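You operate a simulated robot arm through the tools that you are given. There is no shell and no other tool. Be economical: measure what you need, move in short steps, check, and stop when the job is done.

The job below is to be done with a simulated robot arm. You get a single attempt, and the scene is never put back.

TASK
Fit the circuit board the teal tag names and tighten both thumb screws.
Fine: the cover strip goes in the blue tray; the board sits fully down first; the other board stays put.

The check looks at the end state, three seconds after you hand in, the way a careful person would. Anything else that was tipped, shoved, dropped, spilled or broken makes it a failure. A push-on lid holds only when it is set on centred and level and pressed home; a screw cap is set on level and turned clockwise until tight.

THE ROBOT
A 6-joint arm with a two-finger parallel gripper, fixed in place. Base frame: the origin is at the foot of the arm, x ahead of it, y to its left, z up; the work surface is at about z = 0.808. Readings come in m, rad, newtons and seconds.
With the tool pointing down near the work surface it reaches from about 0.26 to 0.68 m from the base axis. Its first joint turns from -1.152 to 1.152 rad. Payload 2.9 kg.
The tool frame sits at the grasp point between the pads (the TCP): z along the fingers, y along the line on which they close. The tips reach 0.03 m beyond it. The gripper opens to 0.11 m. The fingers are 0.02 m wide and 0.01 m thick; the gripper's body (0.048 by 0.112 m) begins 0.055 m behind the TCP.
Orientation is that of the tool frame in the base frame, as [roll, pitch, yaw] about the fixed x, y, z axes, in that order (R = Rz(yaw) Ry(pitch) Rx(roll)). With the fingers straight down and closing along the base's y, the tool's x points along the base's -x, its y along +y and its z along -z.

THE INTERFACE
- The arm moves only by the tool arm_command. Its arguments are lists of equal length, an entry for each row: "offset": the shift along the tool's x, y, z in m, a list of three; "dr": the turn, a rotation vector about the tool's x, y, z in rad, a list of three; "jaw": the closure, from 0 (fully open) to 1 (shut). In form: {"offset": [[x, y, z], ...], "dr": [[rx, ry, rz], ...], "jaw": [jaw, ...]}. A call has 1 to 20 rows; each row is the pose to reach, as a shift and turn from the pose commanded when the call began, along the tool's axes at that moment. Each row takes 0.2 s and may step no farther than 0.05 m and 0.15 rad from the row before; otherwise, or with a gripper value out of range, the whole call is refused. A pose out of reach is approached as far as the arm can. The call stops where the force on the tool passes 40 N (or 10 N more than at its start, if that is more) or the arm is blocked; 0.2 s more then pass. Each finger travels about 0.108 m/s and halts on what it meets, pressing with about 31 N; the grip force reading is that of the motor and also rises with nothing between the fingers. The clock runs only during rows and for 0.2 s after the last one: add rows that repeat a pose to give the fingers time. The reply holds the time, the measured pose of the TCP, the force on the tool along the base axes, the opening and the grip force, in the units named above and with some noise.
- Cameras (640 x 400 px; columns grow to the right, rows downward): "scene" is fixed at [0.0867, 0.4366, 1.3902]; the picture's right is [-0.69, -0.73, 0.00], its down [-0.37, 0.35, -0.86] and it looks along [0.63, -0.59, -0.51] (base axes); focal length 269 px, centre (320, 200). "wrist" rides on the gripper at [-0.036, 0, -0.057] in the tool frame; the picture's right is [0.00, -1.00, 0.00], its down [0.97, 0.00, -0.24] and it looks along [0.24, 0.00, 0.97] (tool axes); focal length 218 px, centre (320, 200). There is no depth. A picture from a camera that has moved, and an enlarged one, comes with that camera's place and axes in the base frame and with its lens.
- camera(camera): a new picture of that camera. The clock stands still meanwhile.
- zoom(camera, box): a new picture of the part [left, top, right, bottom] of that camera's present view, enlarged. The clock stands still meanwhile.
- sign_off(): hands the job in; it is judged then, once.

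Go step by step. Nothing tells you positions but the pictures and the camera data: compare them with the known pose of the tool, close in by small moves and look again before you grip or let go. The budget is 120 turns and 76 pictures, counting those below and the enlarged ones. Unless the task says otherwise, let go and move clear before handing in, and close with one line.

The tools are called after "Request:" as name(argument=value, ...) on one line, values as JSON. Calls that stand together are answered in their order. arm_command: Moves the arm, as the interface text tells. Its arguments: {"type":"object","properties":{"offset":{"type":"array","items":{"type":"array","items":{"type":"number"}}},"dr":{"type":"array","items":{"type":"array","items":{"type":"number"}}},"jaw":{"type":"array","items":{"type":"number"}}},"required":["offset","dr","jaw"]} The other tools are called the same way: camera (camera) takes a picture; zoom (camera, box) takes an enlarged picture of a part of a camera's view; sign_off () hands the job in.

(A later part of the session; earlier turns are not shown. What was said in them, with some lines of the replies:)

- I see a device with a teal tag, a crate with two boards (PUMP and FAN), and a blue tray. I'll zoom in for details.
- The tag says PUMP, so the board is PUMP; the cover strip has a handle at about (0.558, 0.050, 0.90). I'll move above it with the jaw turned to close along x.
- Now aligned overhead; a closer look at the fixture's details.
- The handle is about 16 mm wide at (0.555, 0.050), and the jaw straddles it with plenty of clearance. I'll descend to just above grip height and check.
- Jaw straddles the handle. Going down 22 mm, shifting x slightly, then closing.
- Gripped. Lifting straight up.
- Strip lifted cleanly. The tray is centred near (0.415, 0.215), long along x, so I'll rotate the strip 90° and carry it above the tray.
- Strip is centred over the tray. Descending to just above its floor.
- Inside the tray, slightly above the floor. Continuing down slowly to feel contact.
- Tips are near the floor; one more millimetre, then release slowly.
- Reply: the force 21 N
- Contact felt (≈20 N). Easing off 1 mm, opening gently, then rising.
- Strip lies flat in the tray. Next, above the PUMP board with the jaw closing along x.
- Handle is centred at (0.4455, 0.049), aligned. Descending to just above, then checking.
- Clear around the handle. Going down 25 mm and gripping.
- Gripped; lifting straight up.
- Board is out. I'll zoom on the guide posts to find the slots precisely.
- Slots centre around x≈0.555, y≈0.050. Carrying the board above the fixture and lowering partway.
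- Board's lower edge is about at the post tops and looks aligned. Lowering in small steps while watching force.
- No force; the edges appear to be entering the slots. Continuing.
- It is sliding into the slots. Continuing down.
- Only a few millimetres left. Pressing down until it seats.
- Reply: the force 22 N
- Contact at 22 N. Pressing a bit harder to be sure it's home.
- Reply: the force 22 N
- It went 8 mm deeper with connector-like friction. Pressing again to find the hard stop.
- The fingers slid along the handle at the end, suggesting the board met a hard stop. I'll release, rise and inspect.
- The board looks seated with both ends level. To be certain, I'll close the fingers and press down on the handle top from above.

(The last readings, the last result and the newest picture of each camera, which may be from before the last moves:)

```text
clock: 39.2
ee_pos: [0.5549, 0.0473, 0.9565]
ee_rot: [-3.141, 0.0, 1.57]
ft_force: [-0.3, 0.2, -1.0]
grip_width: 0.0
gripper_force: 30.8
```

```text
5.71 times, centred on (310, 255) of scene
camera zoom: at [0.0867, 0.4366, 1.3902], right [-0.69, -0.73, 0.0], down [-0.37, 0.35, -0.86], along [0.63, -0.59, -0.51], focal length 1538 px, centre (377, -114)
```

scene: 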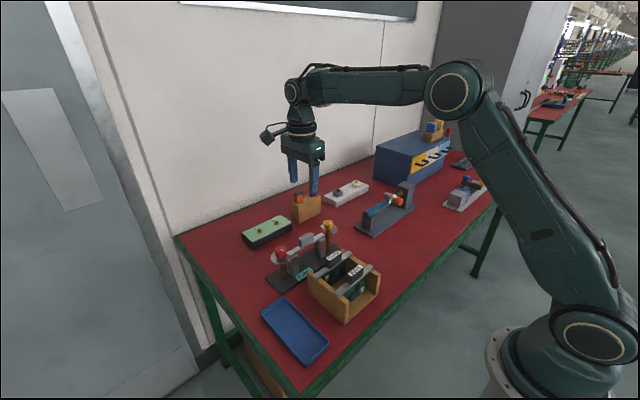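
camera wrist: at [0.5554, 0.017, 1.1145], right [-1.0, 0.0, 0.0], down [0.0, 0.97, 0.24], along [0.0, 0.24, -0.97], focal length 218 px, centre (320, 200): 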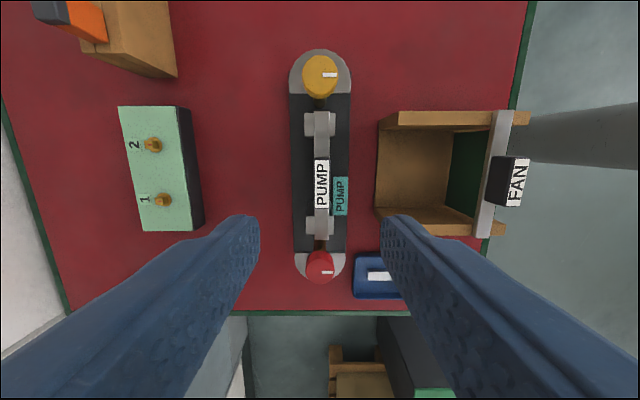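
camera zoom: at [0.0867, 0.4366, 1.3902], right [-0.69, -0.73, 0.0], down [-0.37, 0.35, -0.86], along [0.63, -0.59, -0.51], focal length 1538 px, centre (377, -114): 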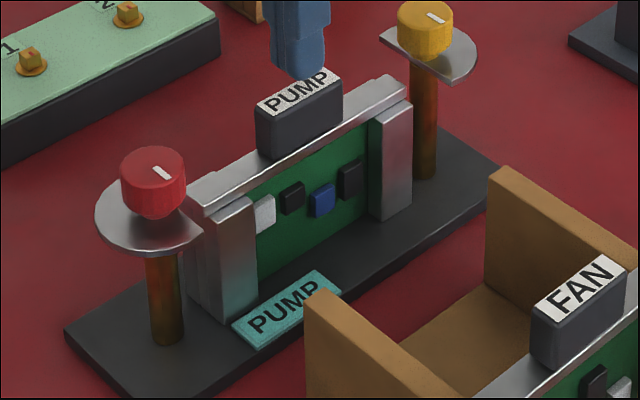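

Request:
arm_command(offset=[[0.001, 0, 0.004], [0.001, 0, 0.008], [0.001, 0, 0.012], [0.001, 0, 0.014], [0.001, 0, 0.016], [0.001, 0, 0.018], [0.001, 0, 0.02], [0.001, 0, 0.022], [0.001, 0, 0.024], [0.001, 0, 0.026], [0.001, 0, 0.028], [0.001, 0, 0.03], [0.001, 0, 0.032], [0.001, 0, 0.034]], dr=[[0, 0, 0], [0, 0, 0], [0, 0, 0], [0, 0, 0], [0, 0, 0], [0, 0, 0], [0, 0, 0], [0, 0, 0], [0, 0, 0], [0, 0, 0], [0, 0, 0], [0, 0, 0], [0, 0, 0], [0, 0, 0]], jaw=[1, 1, 1, 1, 1, 1, 1, 1, 1, 1, 1, 1, 1, 1])

Request:
zoom(camera="scene", box=[275, 220, 345, 290])

```text
clock: 40.6
ee_pos: [0.5579, 0.0505, 0.9456]
ee_rot: [3.126, -0.002, 1.57]
ft_force: [-0.6, -1.6, 4.0]
grip_width: 0.0
gripper_force: 31.1
stopped in row 6: the force on the tool passed its limit (the readings are from after the stop); the commanded pose is now the measured one
```

```text
5.71 times, centred on (310, 255) of scene
camera zoom: at [0.0866, 0.4366, 1.3902], right [-0.69, -0.73, 0.0], down [-0.37, 0.35, -0.86], along [0.63, -0.59, -0.51], focal length 1538 px, centre (377, -114)
```

zoom: 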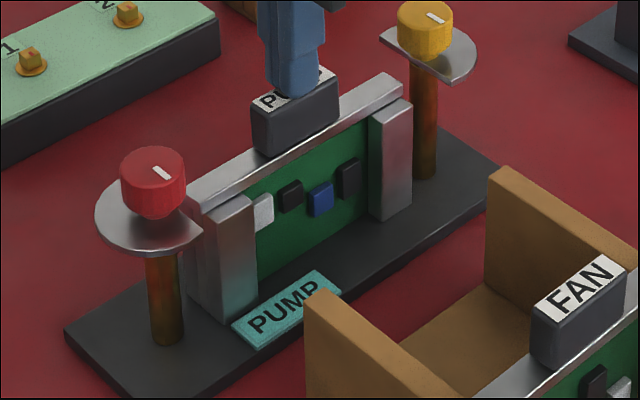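

Hard stop with handle top at z≈0.915, which means the bar is resting on the posts. I'll back off, straighten the tool, and inspect.

Request:
arm_command(offset=[[0, 0, -0.01], [0, 0, -0.05], [0, 0, -0.09], [0, 0, -0.11], [0, 0, -0.11]], dr=[[0, 0, 0], [0, 0, 0], [0, 0, 0], [0, 0, 0], [0, 0, 0]], jaw=[1, 1, 0.9, 0.7, 0.6])

Request:
zoom(camera="scene", box=[275, 220, 345, 290])

Request:
zoom(camera="wrist", box=[250, 30, 390, 290])

```text
clock: 41.8
ee_pos: [0.5564, 0.0506, 1.0561]
ee_rot: [3.13, -0.001, 1.57]
ft_force: [0.5, -0.2, 0.5]
grip_width: 0.0444
gripper_force: 0.1
```

```text
5.71 times, centred on (310, 255) of scene
camera zoom: at [0.0867, 0.4366, 1.3902], right [-0.69, -0.73, 0.0], down [-0.37, 0.35, -0.86], along [0.63, -0.59, -0.51], focal length 1538 px, centre (377, -114)
```

zoom: 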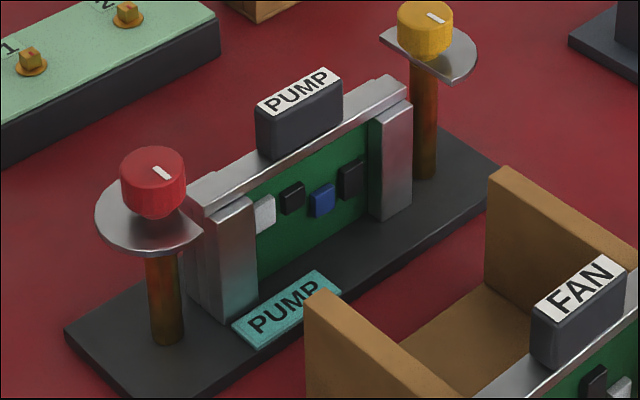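

```text
1.54 times, centred on (320, 160) of wrist
camera zoom: at [0.5566, 0.0152, 1.1133], right [-1.0, 0.0, -0.01], down [0.0, 0.97, 0.24], along [0.01, 0.24, -0.97], focal length 336 px, centre (320, 262)
```

zoom: 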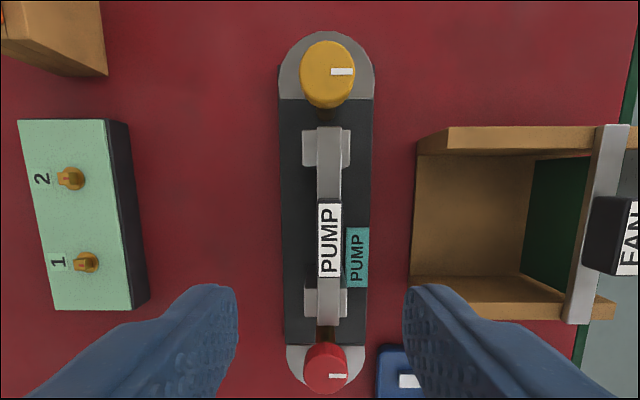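

The board shifted slightly back when I let go; I'll look very closely at both ends for any gap between bar and posts.

Request:
zoom(camera="scene", box=[292, 232, 324, 256])

Request:
zoom(camera="scene", box=[292, 244, 308, 260])

```text
16.00 times, centred on (308, 244) of scene
camera zoom: at [0.0867, 0.4366, 1.3902], right [-0.69, -0.73, 0.0], down [-0.37, 0.35, -0.86], along [0.63, -0.59, -0.51], focal length 4305 px, centre (512, -504)
```

zoom: 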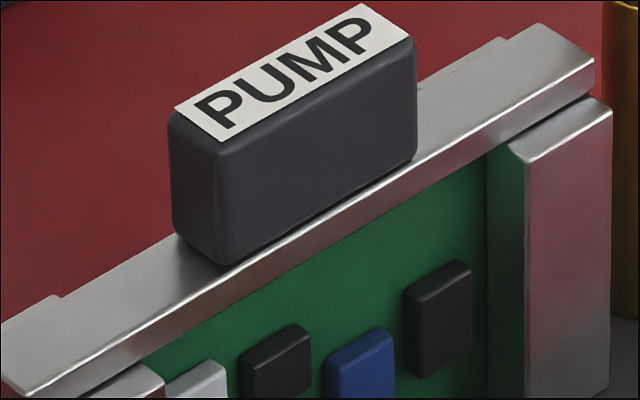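

```text
16.00 times, centred on (300, 252) of scene
camera zoom: at [0.0867, 0.4366, 1.3902], right [-0.69, -0.73, 0.0], down [-0.37, 0.35, -0.86], along [0.63, -0.59, -0.51], focal length 4305 px, centre (640, -632)
```

zoom: 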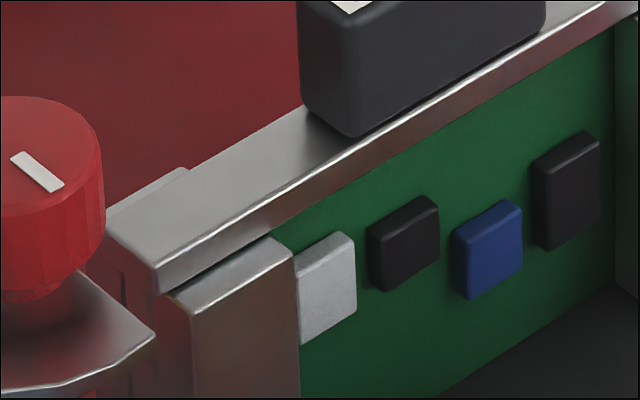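

The bar rests flat on both posts, so the board is down. Knobs: yellow ≈ (0.554, −0.038), red ≈ (0.554, 0.138), tops ≈ 0.92. I'll move above the yellow knob and correct the tiny tilt.

Request:
arm_command(offset=[[-0.03, 0, 0], [-0.06, -0.001, 0], [-0.0886, -0.0015, 0], [-0.0886, -0.0015, 0.03], [-0.0886, -0.0015, 0.05], [-0.0886, -0.0015, 0.05]], dr=[[0.006, 0, 0], [0.0125, 0, 0], [0.0125, 0, 0], [0.0125, 0, 0], [0.0125, 0, 0], [0.0125, 0, 0]], jaw=[0.5, 0.45, 0.45, 0.45, 0.45, 0.45])

Request:
camera(camera="wrist")

```text
clock: 43.2
ee_pos: [0.5518, -0.0398, 1.004]
ee_rot: [-3.141, -0.002, 1.57]
ft_force: [0.8, -0.5, 0.4]
grip_width: 0.0606
gripper_force: 0.0
```

```text
30 pictures are left
camera wrist: at [0.5531, -0.0738, 1.0615], right [-1.0, 0.0, 0.0], down [0.0, 0.97, 0.24], along [0.0, 0.24, -0.97], focal length 218 px, centre (320, 200)
```

wrist: 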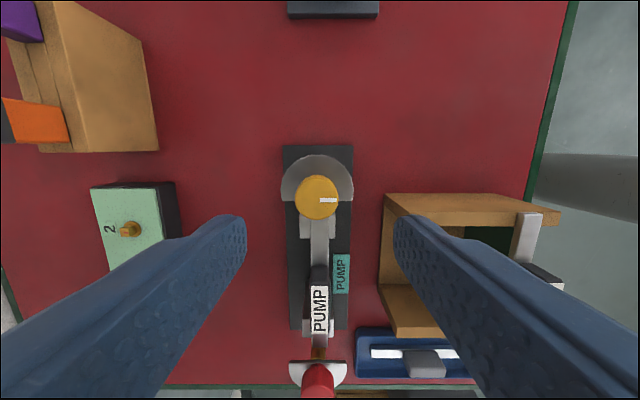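

Knob is at about (0.555, −0.040), 29 mm wide. Descending around it, staying above the half-disc.

Request:
arm_command(offset=[[-0.0015, 0.002, 0.02], [-0.0015, 0.002, 0.04], [-0.0015, 0.002, 0.055], [-0.0015, 0.002, 0.065], [-0.0015, 0.002, 0.065]], dr=[[0, 0, 0], [0, 0, 0], [0, 0, 0], [0, 0, 0], [0, 0, 0]], jaw=[0.45, 0.45, 0.45, 0.45, 0.45])

Request:
zoom(camera="scene", box=[300, 205, 350, 245])

Request:
camera(camera="wrist")

```text
clock: 44.4
ee_pos: [0.5564, -0.0399, 0.94]
ee_rot: [-3.141, -0.002, 1.569]
ft_force: [0.8, -0.3, 0.1]
grip_width: 0.0604
gripper_force: 0.0
```

```text
10.00 times, centred on (325, 225) of scene
camera zoom: at [0.0867, 0.4366, 1.3902], right [-0.69, -0.73, 0.0], down [-0.37, 0.35, -0.86], along [0.63, -0.59, -0.51], focal length 2691 px, centre (270, -50)
```

zoom: 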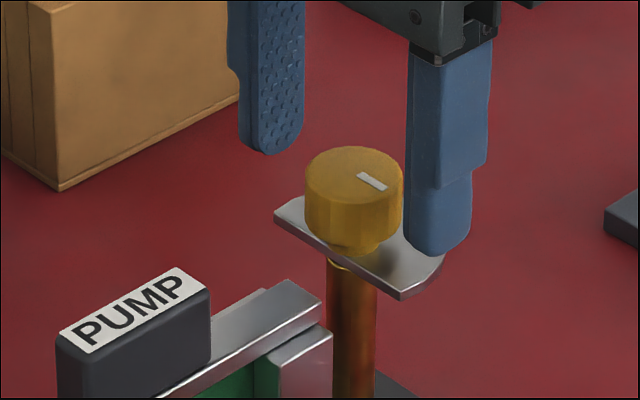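

```text
28 pictures are left
camera wrist: at [0.5567, -0.0752, 0.9972], right [-1.0, 0.0, 0.0], down [0.0, 0.97, 0.24], along [0.0, 0.24, -0.97], focal length 218 px, centre (320, 200)
```

wrist: 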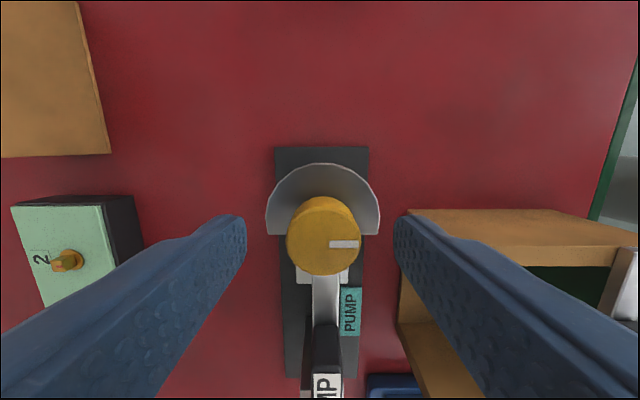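

Fingers straddle the knob, above the disc. Down 8 mm, close, then a first ~85° clockwise turn.

Request:
arm_command(offset=[[0, -0.0013, 0.004], [0, -0.0013, 0.008], [0, -0.0013, 0.008], [0, -0.0013, 0.008], [0, -0.0013, 0.008]], dr=[[0, 0, 0], [0, 0, 0], [0, 0, 0], [0, 0, 0], [0, 0, 0]], jaw=[0.45, 0.45, 0.7, 0.9, 0.9])

Request:
arm_command(offset=[[0, 0, 0], [0, 0, 0], [0, 0, 0], [0, 0, 0], [0, 0, 0], [0, 0, 0], [0, 0, 0], [0, 0, 0], [0, 0, 0], [0, 0, 0], [0, 0, 0]], dr=[[0, 0, 0.14], [0, 0, 0.28], [0, 0, 0.42], [0, 0, 0.56], [0, 0, 0.7], [0, 0, 0.84], [0, 0, 0.98], [0, 0, 1.12], [0, 0, 1.26], [0, 0, 1.4], [0, 0, 1.5]], jaw=[0.9, 0.9, 0.9, 0.9, 0.9, 0.9, 0.9, 0.9, 0.9, 0.9, 0.9])

Request:
zoom(camera="scene", box=[300, 205, 350, 245])

```text
clock: 45.6
ee_pos: [0.5558, -0.0389, 0.9328]
ee_rot: [-3.14, -0.003, 1.569]
ft_force: [-5.5, -0.2, 0.9]
grip_width: 0.0297
gripper_force: 45.3
```

```text
clock: 48.0
ee_pos: [0.5554, -0.0385, 0.933]
ee_rot: [-3.141, 0.001, 0.067]
ft_force: [-4.5, -3.4, 10.1]
grip_width: 0.0295
gripper_force: 44.8
```

```text
10.00 times, centred on (325, 225) of scene
camera zoom: at [0.0864, 0.4365, 1.3902], right [-0.69, -0.73, 0.0], down [-0.37, 0.35, -0.86], along [0.63, -0.59, -0.51], focal length 2691 px, centre (270, -50)
```

zoom: 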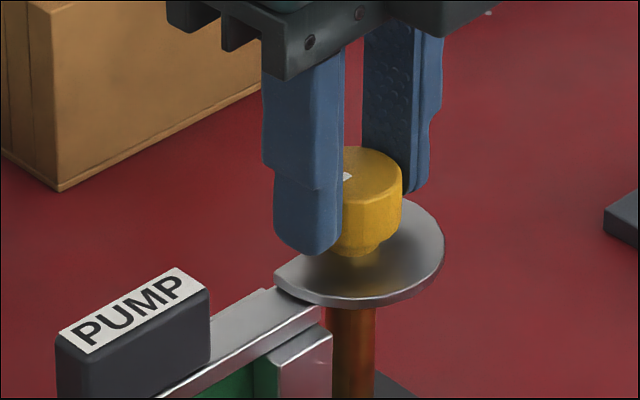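

The disc turns with the knob and is swinging over the bar end. Continuing clockwise.

Request:
arm_command(offset=[[0, 0, 0], [0, 0, 0], [0, 0, 0], [0, 0, 0], [0, 0, 0], [0, 0, 0], [0, 0, 0], [0, 0, 0], [0, 0, 0], [0, 0, 0], [0, 0, 0]], dr=[[0, 0, 0.14], [0, 0, 0.28], [0, 0, 0.42], [0, 0, 0.56], [0, 0, 0.7], [0, 0, 0.84], [0, 0, 0.98], [0, 0, 1.12], [0, 0, 1.26], [0, 0, 1.4], [0, 0, 1.5]], jaw=[0.9, 0.9, 0.9, 0.9, 0.9, 0.9, 0.9, 0.9, 0.9, 0.9, 0.9])

Request:
zoom(camera="scene", box=[300, 205, 350, 245])

```text
clock: 48.3
ee_pos: [0.5561, -0.0396, 0.9333]
ee_rot: [-3.138, 0.003, 0.066]
ft_force: [-2.4, 5.7, 3.4]
grip_width: 0.0296
gripper_force: 45.1
out of reach, approached as far as the arm can: row 1
stopped in row 1: the force on the tool passed its limit (the readings are from after the stop); the commanded pose is now the measured one
```

```text
10.00 times, centred on (325, 225) of scene
camera zoom: at [0.0865, 0.4368, 1.3902], right [-0.69, -0.73, 0.0], down [-0.37, 0.35, -0.86], along [0.63, -0.59, -0.51], focal length 2691 px, centre (270, -50)
```

zoom: 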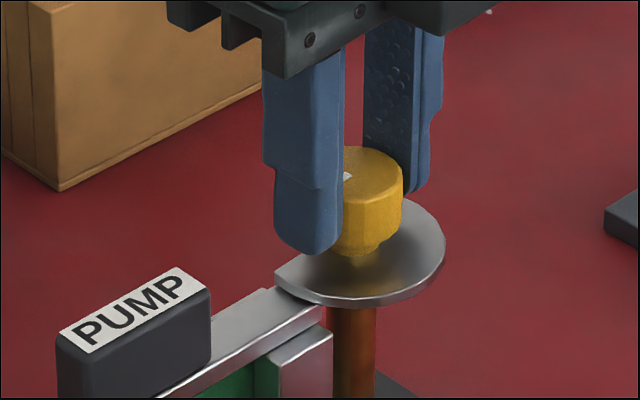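

The wrist reached its limit. I'll release, rise, wind back about 170°, and regrip.

Request:
arm_command(offset=[[0, 0, 0], [0, 0, 0], [0, 0, -0.02], [0, 0, -0.03]], dr=[[0, 0, 0], [0, 0, 0], [0, 0, 0], [0, 0, 0]], jaw=[0.6, 0.45, 0.45, 0.45])

Request:
arm_command(offset=[[0, 0, 0], [0, 0, 0], [0, 0, 0], [0, 0, 0], [0, 0, 0], [0, 0, 0], [0, 0, 0], [0, 0, 0], [0, 0, 0], [0, 0, 0], [0, 0, 0], [0, 0, 0], [0, 0, 0], [0, 0, 0], [0, 0, 0], [0, 0, 0], [0, 0, 0], [0, 0, 0], [0, 0, 0], [0, 0, 0]], dr=[[0, 0, -0.145], [0, 0, -0.29], [0, 0, -0.435], [0, 0, -0.58], [0, 0, -0.725], [0, 0, -0.87], [0, 0, -1.015], [0, 0, -1.16], [0, 0, -1.305], [0, 0, -1.45], [0, 0, -1.595], [0, 0, -1.74], [0, 0, -1.885], [0, 0, -2.03], [0, 0, -2.175], [0, 0, -2.32], [0, 0, -2.465], [0, 0, -2.61], [0, 0, -2.755], [0, 0, -2.9]], jaw=[0.45, 0.45, 0.45, 0.45, 0.45, 0.45, 0.45, 0.45, 0.45, 0.45, 0.45, 0.45, 0.45, 0.45, 0.45, 0.45, 0.45, 0.45, 0.45, 0.45])

Request:
camera(camera="wrist")

```text
clock: 49.3
ee_pos: [0.5561, -0.041, 0.9629]
ee_rot: [-3.139, 0.002, 0.063]
ft_force: [0.6, -0.8, 0.3]
grip_width: 0.0604
gripper_force: 0.0
```

```text
clock: 53.5
ee_pos: [0.5575, -0.0398, 0.9621]
ee_rot: [3.14, -0.005, 2.964]
ft_force: [-0.8, -0.4, -0.6]
grip_width: 0.0606
gripper_force: 0.2
```

```text
25 pictures are left
camera wrist: at [0.5924, -0.0461, 1.0194], right [-0.18, -0.98, 0.0], down [-0.95, 0.17, 0.24], along [-0.24, 0.05, -0.97], focal length 218 px, centre (320, 200)
```

wrist: 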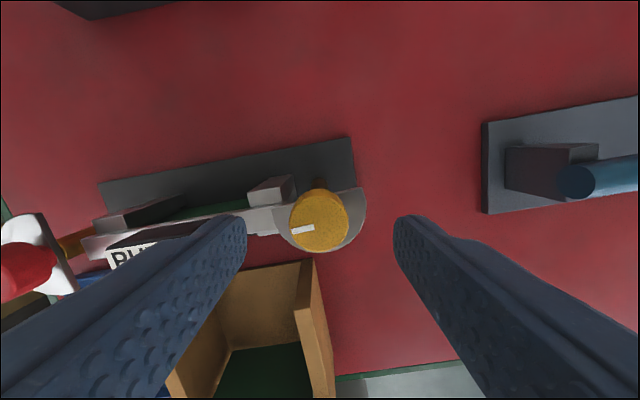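

Centred over the knob. Descend, grip, and turn clockwise again.

Request:
arm_command(offset=[[0.001, 0, 0.015], [0.001, 0, 0.0295], [0.001, 0, 0.0295], [0.001, 0, 0.0295], [0.001, 0, 0.0295]], dr=[[0, 0, 0], [0, 0, 0], [0, 0, 0], [0, 0, 0], [0, 0, 0]], jaw=[0.45, 0.45, 0.7, 0.9, 0.9])

Request:
arm_command(offset=[[0, 0, 0], [0, 0, 0], [0, 0, 0], [0, 0, 0], [0, 0, 0], [0, 0, 0], [0, 0, 0], [0, 0, 0], [0, 0, 0], [0, 0, 0], [0, 0, 0]], dr=[[0, 0, 0.14], [0, 0, 0.28], [0, 0, 0.42], [0, 0, 0.56], [0, 0, 0.7], [0, 0, 0.84], [0, 0, 0.98], [0, 0, 1.12], [0, 0, 1.26], [0, 0, 1.4], [0, 0, 1.54]], jaw=[0.9, 0.9, 0.9, 0.9, 0.9, 0.9, 0.9, 0.9, 0.9, 0.9, 0.9])

Request:
zoom(camera="scene", box=[300, 205, 350, 245])

```text
clock: 54.7
ee_pos: [0.5546, -0.0394, 0.9335]
ee_rot: [3.138, -0.002, 2.964]
ft_force: [1.8, 4.9, -2.5]
grip_width: 0.0293
gripper_force: 45.0
```

```text
clock: 57.1
ee_pos: [0.5555, -0.0395, 0.9321]
ee_rot: [-3.14, -0.003, 1.419]
ft_force: [9.3, 11.7, -9.7]
grip_width: 0.0294
gripper_force: 45.0
```

```text
10.00 times, centred on (325, 225) of scene
camera zoom: at [0.0871, 0.4368, 1.3901], right [-0.69, -0.73, 0.0], down [-0.37, 0.35, -0.86], along [0.63, -0.59, -0.51], focal length 2691 px, centre (270, -50)
```

zoom: 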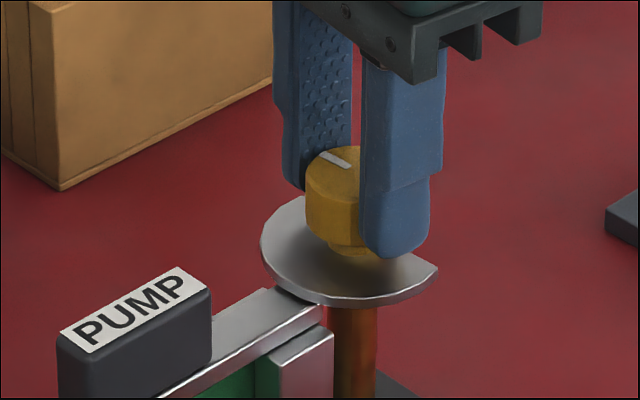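

The disc is now over the bar end (~175° turned). Continuing to feel for tightness.

Request:
arm_command(offset=[[0, 0, 0], [0, 0, 0], [0, 0, 0], [0, 0, 0], [0, 0, 0]], dr=[[0, 0, 0.1], [0, 0, 0.2], [0, 0, 0.3], [0, 0, 0.4], [0, 0, 0.4]], jaw=[0.9, 0.9, 0.9, 0.9, 0.9])

Request:
zoom(camera="scene", box=[300, 205, 350, 245])

```text
clock: 58.3
ee_pos: [0.5525, -0.0411, 0.9343]
ee_rot: [-3.135, 0.001, 1.019]
ft_force: [-7.3, -3.3, 3.1]
grip_width: 0.0294
gripper_force: 45.0
```

```text
10.00 times, centred on (325, 225) of scene
camera zoom: at [0.0864, 0.4365, 1.3902], right [-0.69, -0.73, 0.0], down [-0.37, 0.35, -0.86], along [0.63, -0.59, -0.51], focal length 2691 px, centre (270, -50)
```

zoom: 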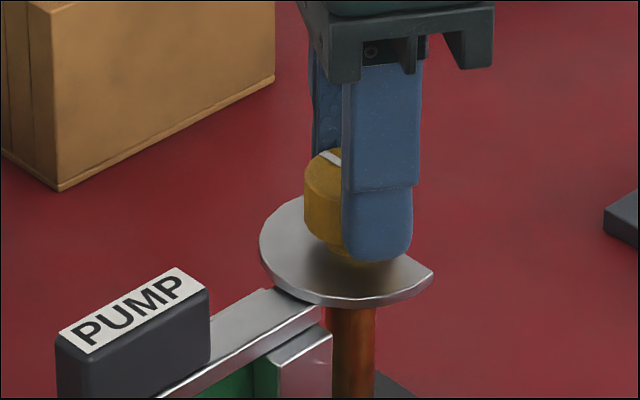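

The knob stayed put while the fingers slipped, so the stop is reached. One more short turn to confirm it's tight.

Request:
arm_command(offset=[[0, 0, 0], [0, 0, 0], [0, 0, 0], [0, 0, 0], [0, 0, 0], [0, 0, 0]], dr=[[0, 0, 0.1], [0, 0, 0.2], [0, 0, 0.3], [0, 0, 0.4], [0, 0, 0.5], [0, 0, 0.5]], jaw=[0.9, 0.9, 0.9, 0.9, 0.9, 0.9])

Request:
zoom(camera="scene", box=[300, 205, 350, 245])

```text
clock: 59.7
ee_pos: [0.5552, -0.0386, 0.9334]
ee_rot: [-3.138, 0.001, 0.523]
ft_force: [-4.3, 4.7, 0.9]
grip_width: 0.0297
gripper_force: 44.8
```

```text
10.00 times, centred on (325, 225) of scene
camera zoom: at [0.0865, 0.4367, 1.3902], right [-0.69, -0.73, 0.0], down [-0.37, 0.35, -0.86], along [0.63, -0.59, -0.51], focal length 2691 px, centre (270, -50)
```

zoom: 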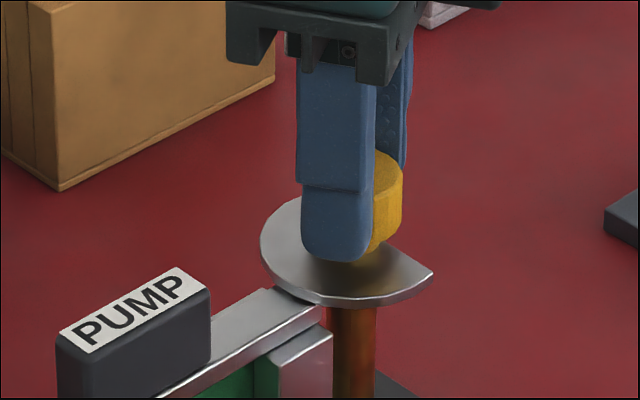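

Tight: the disc and knob no longer move. Releasing, rising, winding back, and moving over the red knob.

Request:
arm_command(offset=[[0, 0, 0], [0, 0, 0], [0, 0, -0.03], [0, 0, -0.07], [0, 0, -0.07]], dr=[[0, 0, 0], [0, 0, 0], [0, 0, 0], [0, 0, 0], [0, 0, 0]], jaw=[0.6, 0.45, 0.45, 0.45, 0.45])

Request:
arm_command(offset=[[0.009, -0.0155, 0], [0.0178, -0.031, 0], [0.0268, -0.0464, 0], [0.0357, -0.0618, 0], [0.0446, -0.0773, 0], [0.0535, -0.0928, 0], [0.0624, -0.1082, 0], [0.0714, -0.1237, 0], [0.0803, -0.1391, 0], [0.0892, -0.1546, 0], [0.0892, -0.1546, 0], [0.0892, -0.1546, 0], [0.0892, -0.1546, 0], [0.0892, -0.1546, 0], [0.0892, -0.1546, 0], [0.0892, -0.1546, 0], [0.0892, -0.1546, 0], [0.0892, -0.1546, 0], [0.0892, -0.1546, 0], [0.0892, -0.1546, 0]], dr=[[0, 0, -0.148], [0, 0, -0.296], [0, 0, -0.444], [0, 0, -0.592], [0, 0, -0.74], [0, 0, -0.888], [0, 0, -1.036], [0, 0, -1.184], [0, 0, -1.332], [0, 0, -1.48], [0, 0, -1.628], [0, 0, -1.776], [0, 0, -1.924], [0, 0, -2.072], [0, 0, -2.22], [0, 0, -2.368], [0, 0, -2.516], [0, 0, -2.664], [0, 0, -2.812], [0, 0, -2.96]], jaw=[0.45, 0.45, 0.45, 0.45, 0.45, 0.45, 0.45, 0.45, 0.45, 0.45, 0.45, 0.45, 0.45, 0.45, 0.45, 0.45, 0.45, 0.45, 0.45, 0.45])

Request:
camera(camera="wrist")

Request:
zoom(camera="scene", box=[265, 210, 355, 300])

```text
clock: 60.9
ee_pos: [0.5543, -0.0399, 1.0023]
ee_rot: [-3.138, 0.002, 0.522]
ft_force: [0.1, -0.5, 0.0]
grip_width: 0.0606
gripper_force: 0.0
```

```text
clock: 65.1
ee_pos: [0.5545, 0.1375, 1.0037]
ee_rot: [3.139, -0.002, -2.801]
ft_force: [-0.4, 0.5, -0.3]
grip_width: 0.0604
gripper_force: 0.1
```

```text
21 pictures are left
camera wrist: at [0.5893, 0.1511, 1.0607], right [0.34, -0.94, 0.0], down [-0.91, -0.33, 0.24], along [-0.23, -0.08, -0.97], focal length 218 px, centre (320, 200)
```

wrist: 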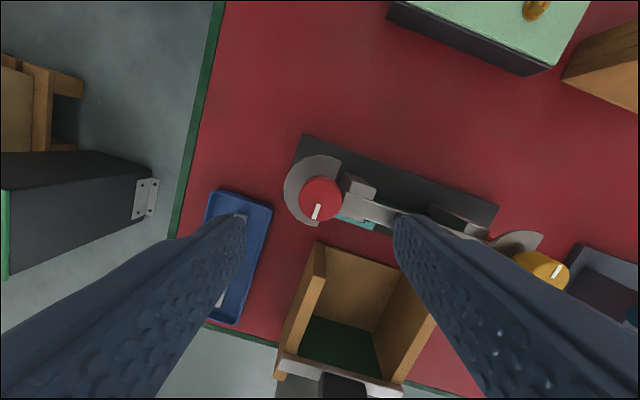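

```text
4.44 times, centred on (310, 255) of scene
camera zoom: at [0.0867, 0.4366, 1.3902], right [-0.69, -0.73, 0.0], down [-0.37, 0.35, -0.86], along [0.63, -0.59, -0.51], focal length 1196 px, centre (364, -44)
```

zoom: 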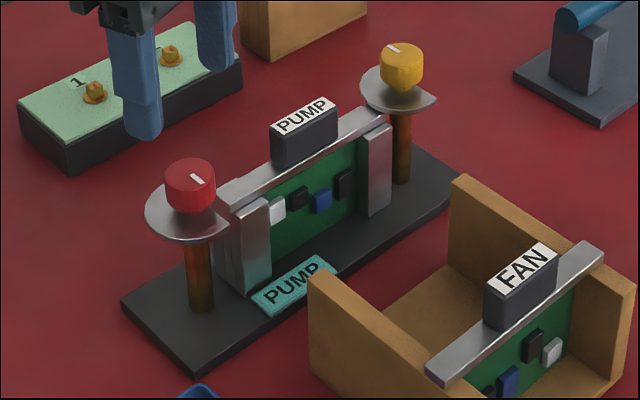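

Centred over the red knob. Descending, gripping, and turning clockwise ~160°.

Request:
arm_command(offset=[[0, 0, 0.025], [0, 0, 0.05], [0, 0, 0.0625], [0, 0, 0.07], [0, 0, 0.07], [0, 0, 0.07], [0, 0, 0.07]], dr=[[0, 0, 0], [0, 0, 0], [0, 0, 0], [0, 0, 0], [0, 0, 0], [0, 0, 0], [0, 0, 0]], jaw=[0.45, 0.45, 0.45, 0.45, 0.7, 0.9, 0.9])

Request:
zoom(camera="scene", box=[270, 225, 320, 265])

```text
clock: 66.7
ee_pos: [0.5547, 0.1381, 0.9333]
ee_rot: [3.138, -0.001, -2.801]
ft_force: [-0.7, 0.4, -2.8]
grip_width: 0.0295
gripper_force: 45.0
```

```text
10.00 times, centred on (295, 245) of scene
camera zoom: at [0.0867, 0.4366, 1.3902], right [-0.69, -0.73, 0.0], down [-0.37, 0.35, -0.86], along [0.63, -0.59, -0.51], focal length 2691 px, centre (570, -250)
```

zoom: 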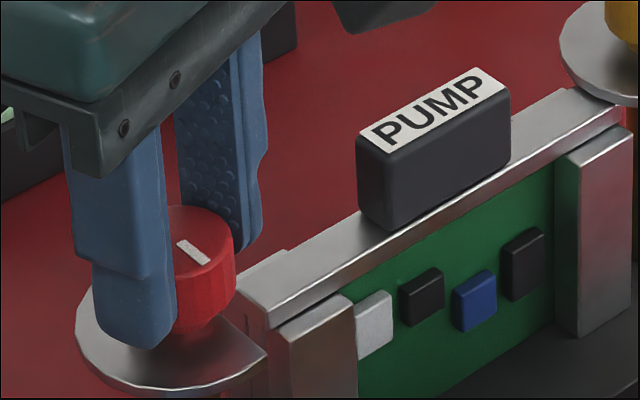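

Good grip. Turning clockwise.

Request:
arm_command(offset=[[0, 0, 0], [0, 0, 0], [0, 0, 0], [0, 0, 0], [0, 0, 0], [0, 0, 0], [0, 0, 0], [0, 0, 0], [0, 0, 0], [0, 0, 0], [0, 0, 0], [0, 0, 0], [0, 0, 0], [0, 0, 0], [0, 0, 0], [0, 0, 0], [0, 0, 0], [0, 0, 0], [0, 0, 0], [0, 0, 0]], dr=[[0, 0, 0.14], [0, 0, 0.28], [0, 0, 0.42], [0, 0, 0.56], [0, 0, 0.7], [0, 0, 0.84], [0, 0, 0.98], [0, 0, 1.12], [0, 0, 1.26], [0, 0, 1.4], [0, 0, 1.54], [0, 0, 1.68], [0, 0, 1.82], [0, 0, 1.96], [0, 0, 2.1], [0, 0, 2.24], [0, 0, 2.38], [0, 0, 2.52], [0, 0, 2.66], [0, 0, 2.8]], jaw=[0.9, 0.9, 0.9, 0.9, 0.9, 0.9, 0.9, 0.9, 0.9, 0.9, 0.9, 0.9, 0.9, 0.9, 0.9, 0.9, 0.9, 0.9, 0.9, 0.9])

Request:
zoom(camera="scene", box=[270, 225, 320, 265])

```text
clock: 70.9
ee_pos: [0.5555, 0.1381, 0.9329]
ee_rot: [-3.138, 0.001, 0.68]
ft_force: [3.9, 17.3, -22.5]
grip_width: 0.0295
gripper_force: 44.8
```

```text
10.00 times, centred on (295, 245) of scene
camera zoom: at [0.0871, 0.4371, 1.39], right [-0.69, -0.73, 0.0], down [-0.37, 0.35, -0.86], along [0.63, -0.59, -0.51], focal length 2691 px, centre (570, -250)
```

zoom: 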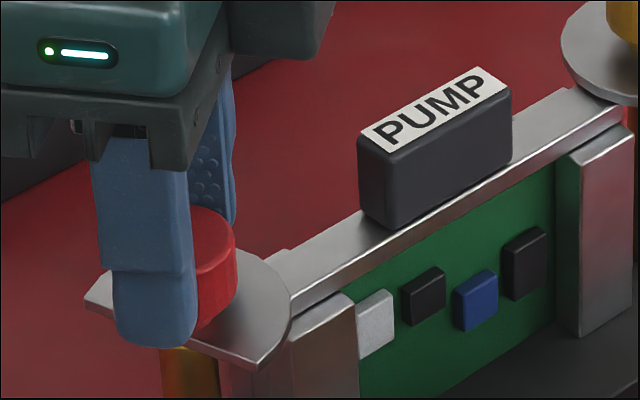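

Almost there; continuing another ~0.5 rad.

Request:
arm_command(offset=[[0, 0, 0], [0, 0, 0], [0, 0, 0], [0, 0, 0], [0, 0, 0], [0, 0, 0]], dr=[[0, 0, 0.1], [0, 0, 0.2], [0, 0, 0.3], [0, 0, 0.4], [0, 0, 0.5], [0, 0, 0.5]], jaw=[0.9, 0.9, 0.9, 0.9, 0.9, 0.9])

Request:
zoom(camera="scene", box=[270, 225, 320, 265])

```text
clock: 71.8
ee_pos: [0.5558, 0.1396, 0.9333]
ee_rot: [-3.139, 0.002, 0.381]
ft_force: [0.8, 5.1, -1.2]
grip_width: 0.0295
gripper_force: 45.0
out of reach, approached as far as the arm can: row 4
stopped in row 4: the force on the tool passed its limit (the readings are from after the stop); the commanded pose is now the measured one
```

```text
10.00 times, centred on (295, 245) of scene
camera zoom: at [0.0867, 0.4367, 1.3901], right [-0.69, -0.73, 0.0], down [-0.37, 0.35, -0.86], along [0.63, -0.59, -0.51], focal length 2691 px, centre (570, -250)
```

zoom: 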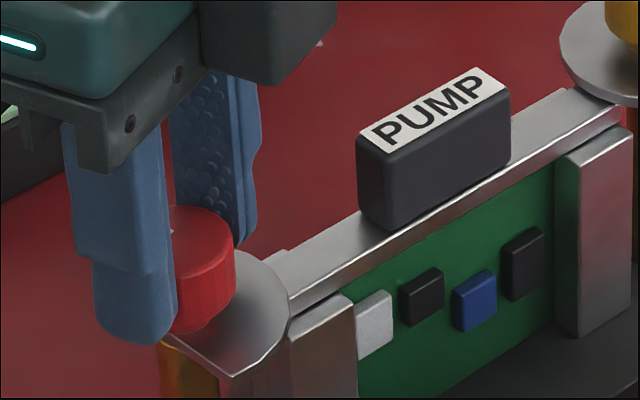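

Wrist limit again. Releasing, winding back 90°, and taking one more stroke to be sure of tightness.

Request:
arm_command(offset=[[0, 0, 0], [0, 0, 0], [0, 0, -0.02], [0, 0, -0.03], [0, 0, -0.03], [0, 0, -0.03], [0, 0, -0.03], [0, 0, -0.03], [0, 0, -0.03], [0, 0, -0.03], [0, 0, -0.03], [0, 0, -0.03], [0, 0, -0.03], [0, 0, -0.03], [0, 0, -0.03]], dr=[[0, 0, 0], [0, 0, 0], [0, 0, 0], [0, 0, 0], [0, 0, -0.14], [0, 0, -0.28], [0, 0, -0.42], [0, 0, -0.56], [0, 0, -0.7], [0, 0, -0.84], [0, 0, -0.98], [0, 0, -1.12], [0, 0, -1.26], [0, 0, -1.4], [0, 0, -1.4]], jaw=[0.6, 0.45, 0.45, 0.45, 0.45, 0.45, 0.45, 0.45, 0.45, 0.45, 0.45, 0.45, 0.45, 0.45, 0.45])

Request:
camera(camera="wrist")

```text
clock: 75.0
ee_pos: [0.5559, 0.1378, 0.9633]
ee_rot: [-3.138, -0.001, 1.78]
ft_force: [0.2, -0.2, 0.2]
grip_width: 0.0607
gripper_force: 0.0
```

```text
16 pictures are left
camera wrist: at [0.5637, 0.1034, 1.0215], right [-0.98, -0.21, 0.0], down [-0.2, 0.95, 0.24], along [-0.05, 0.24, -0.97], focal length 218 px, centre (320, 200)
```

wrist: 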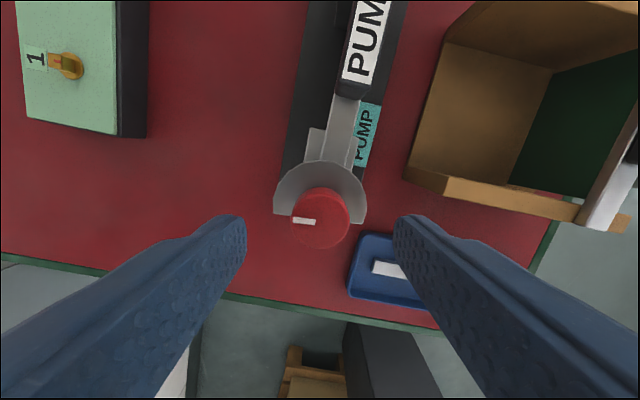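

Request:
arm_command(offset=[[0, 0, 0.015], [0, 0, 0.03], [0, 0, 0.03], [0, 0, 0.03], [0, 0, 0.03]], dr=[[0, 0, 0], [0, 0, 0], [0, 0, 0], [0, 0, 0], [0, 0, 0]], jaw=[0.45, 0.45, 0.7, 0.9, 0.9])

Request:
arm_command(offset=[[0, 0, 0], [0, 0, 0], [0, 0, 0], [0, 0, 0], [0, 0, 0], [0, 0, 0], [0, 0, 0], [0, 0, 0]], dr=[[0, 0, 0.1], [0, 0, 0.2], [0, 0, 0.3], [0, 0, 0.4], [0, 0, 0.5], [0, 0, 0.6], [0, 0, 0.7], [0, 0, 0.7]], jaw=[0.9, 0.9, 0.9, 0.9, 0.9, 0.9, 0.9, 0.9])

Request:
zoom(camera="scene", box=[270, 225, 320, 265])

```text
clock: 76.2
ee_pos: [0.5557, 0.1383, 0.9349]
ee_rot: [-3.139, -0.002, 1.779]
ft_force: [9.3, 2.4, -7.1]
grip_width: 0.0294
gripper_force: 45.4
```

```text
clock: 78.0
ee_pos: [0.555, 0.1375, 0.9343]
ee_rot: [-3.136, 0.0, 1.076]
ft_force: [-1.8, 0.0, 5.0]
grip_width: 0.0295
gripper_force: 45.1
```

```text
10.00 times, centred on (295, 245) of scene
camera zoom: at [0.0865, 0.4366, 1.3902], right [-0.69, -0.73, 0.0], down [-0.37, 0.35, -0.86], along [0.63, -0.59, -0.51], focal length 2691 px, centre (570, -250)
```

zoom: 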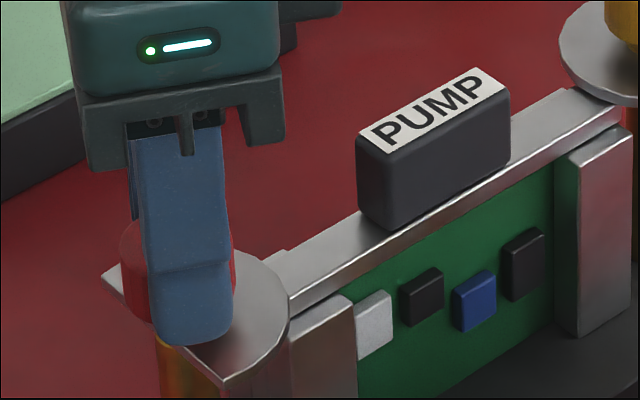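

Request:
arm_command(offset=[[0, 0, 0], [0, 0, 0], [0, 0, 0], [0, 0, 0], [0, 0, 0], [0, 0, 0]], dr=[[0, 0, 0.1], [0, 0, 0.2], [0, 0, 0.3], [0, 0, 0.4], [0, 0, 0.5], [0, 0, 0.5]], jaw=[0.9, 0.9, 0.9, 0.9, 0.9, 0.9])

Request:
zoom(camera="scene", box=[270, 225, 320, 265])

```text
clock: 79.4
ee_pos: [0.5548, 0.1377, 0.9333]
ee_rot: [-3.138, 0.003, 0.58]
ft_force: [-9.3, 6.8, 2.4]
grip_width: 0.0293
gripper_force: 44.9
```

```text
10.00 times, centred on (295, 245) of scene
camera zoom: at [0.0864, 0.4368, 1.3902], right [-0.69, -0.73, 0.0], down [-0.37, 0.35, -0.86], along [0.63, -0.59, -0.51], focal length 2691 px, centre (570, -250)
```

zoom: 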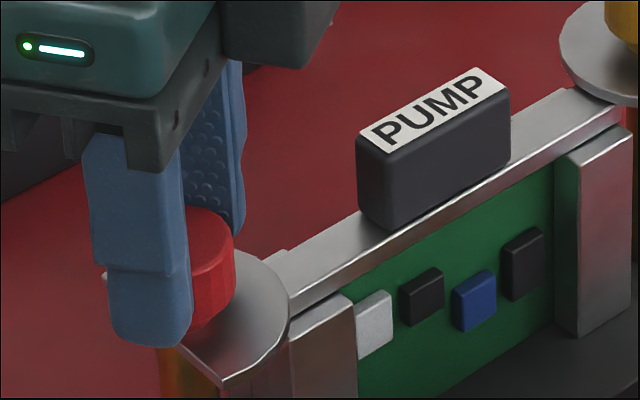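

The red knob is at its stop too. Releasing and moving clear for a final look.

Request:
arm_command(offset=[[0, 0, 0], [0, 0, 0], [0, 0, -0.03], [0, 0, -0.07], [0, 0, -0.11], [0, 0, -0.15], [0, 0, -0.19], [0, 0, -0.19]], dr=[[0, 0, 0], [0, 0, 0], [0, 0, 0], [0, 0, 0], [0, 0, 0], [0, 0, 0], [0, 0, 0], [0, 0, 0]], jaw=[0.6, 0.45, 0.45, 0.45, 0.45, 0.45, 0.45, 0.45])

Request:
zoom(camera="scene", box=[265, 210, 355, 300])

Request:
camera(camera="wrist")

Request:
camera(camera="scene")

```text
clock: 81.2
ee_pos: [0.5542, 0.1366, 1.1261]
ee_rot: [-3.138, 0.003, 0.58]
ft_force: [0.5, -0.1, -0.8]
grip_width: 0.0606
gripper_force: 0.0
```

```text
4.44 times, centred on (310, 255) of scene
camera zoom: at [0.0867, 0.4366, 1.3902], right [-0.69, -0.73, 0.0], down [-0.37, 0.35, -0.86], along [0.63, -0.59, -0.51], focal length 1196 px, centre (364, -44)
```

zoom: 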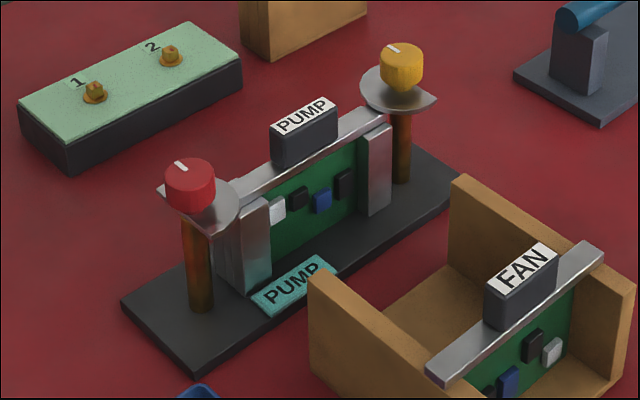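

```text
12 pictures are left
camera wrist: at [0.5262, 0.1166, 1.1822], right [-0.55, 0.84, 0.0], down [0.81, 0.53, 0.24], along [0.2, 0.13, -0.97], focal length 218 px, centre (320, 200)
```

wrist: 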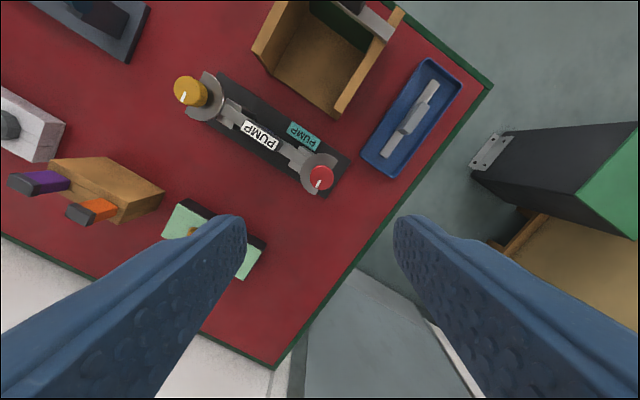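

```text
11 pictures are left
```

scene: 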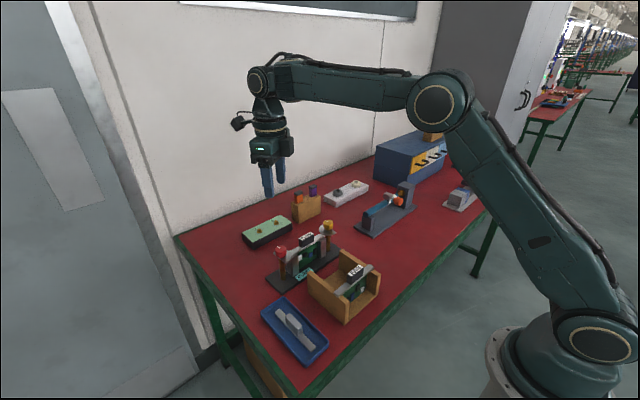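

Everything matches the task: the PUMP board is seated and both screws are turned to their stops over the bar. The strip lies in the blue tray and the FAN board is untouched, so I'm handing in.

Request:
sign_off()

```text
The job is handed in.
```

The PUMP board is fitted down on its posts, both thumb screws are tight, the cover strip is in the blue tray, and the FAN board was left where it was.
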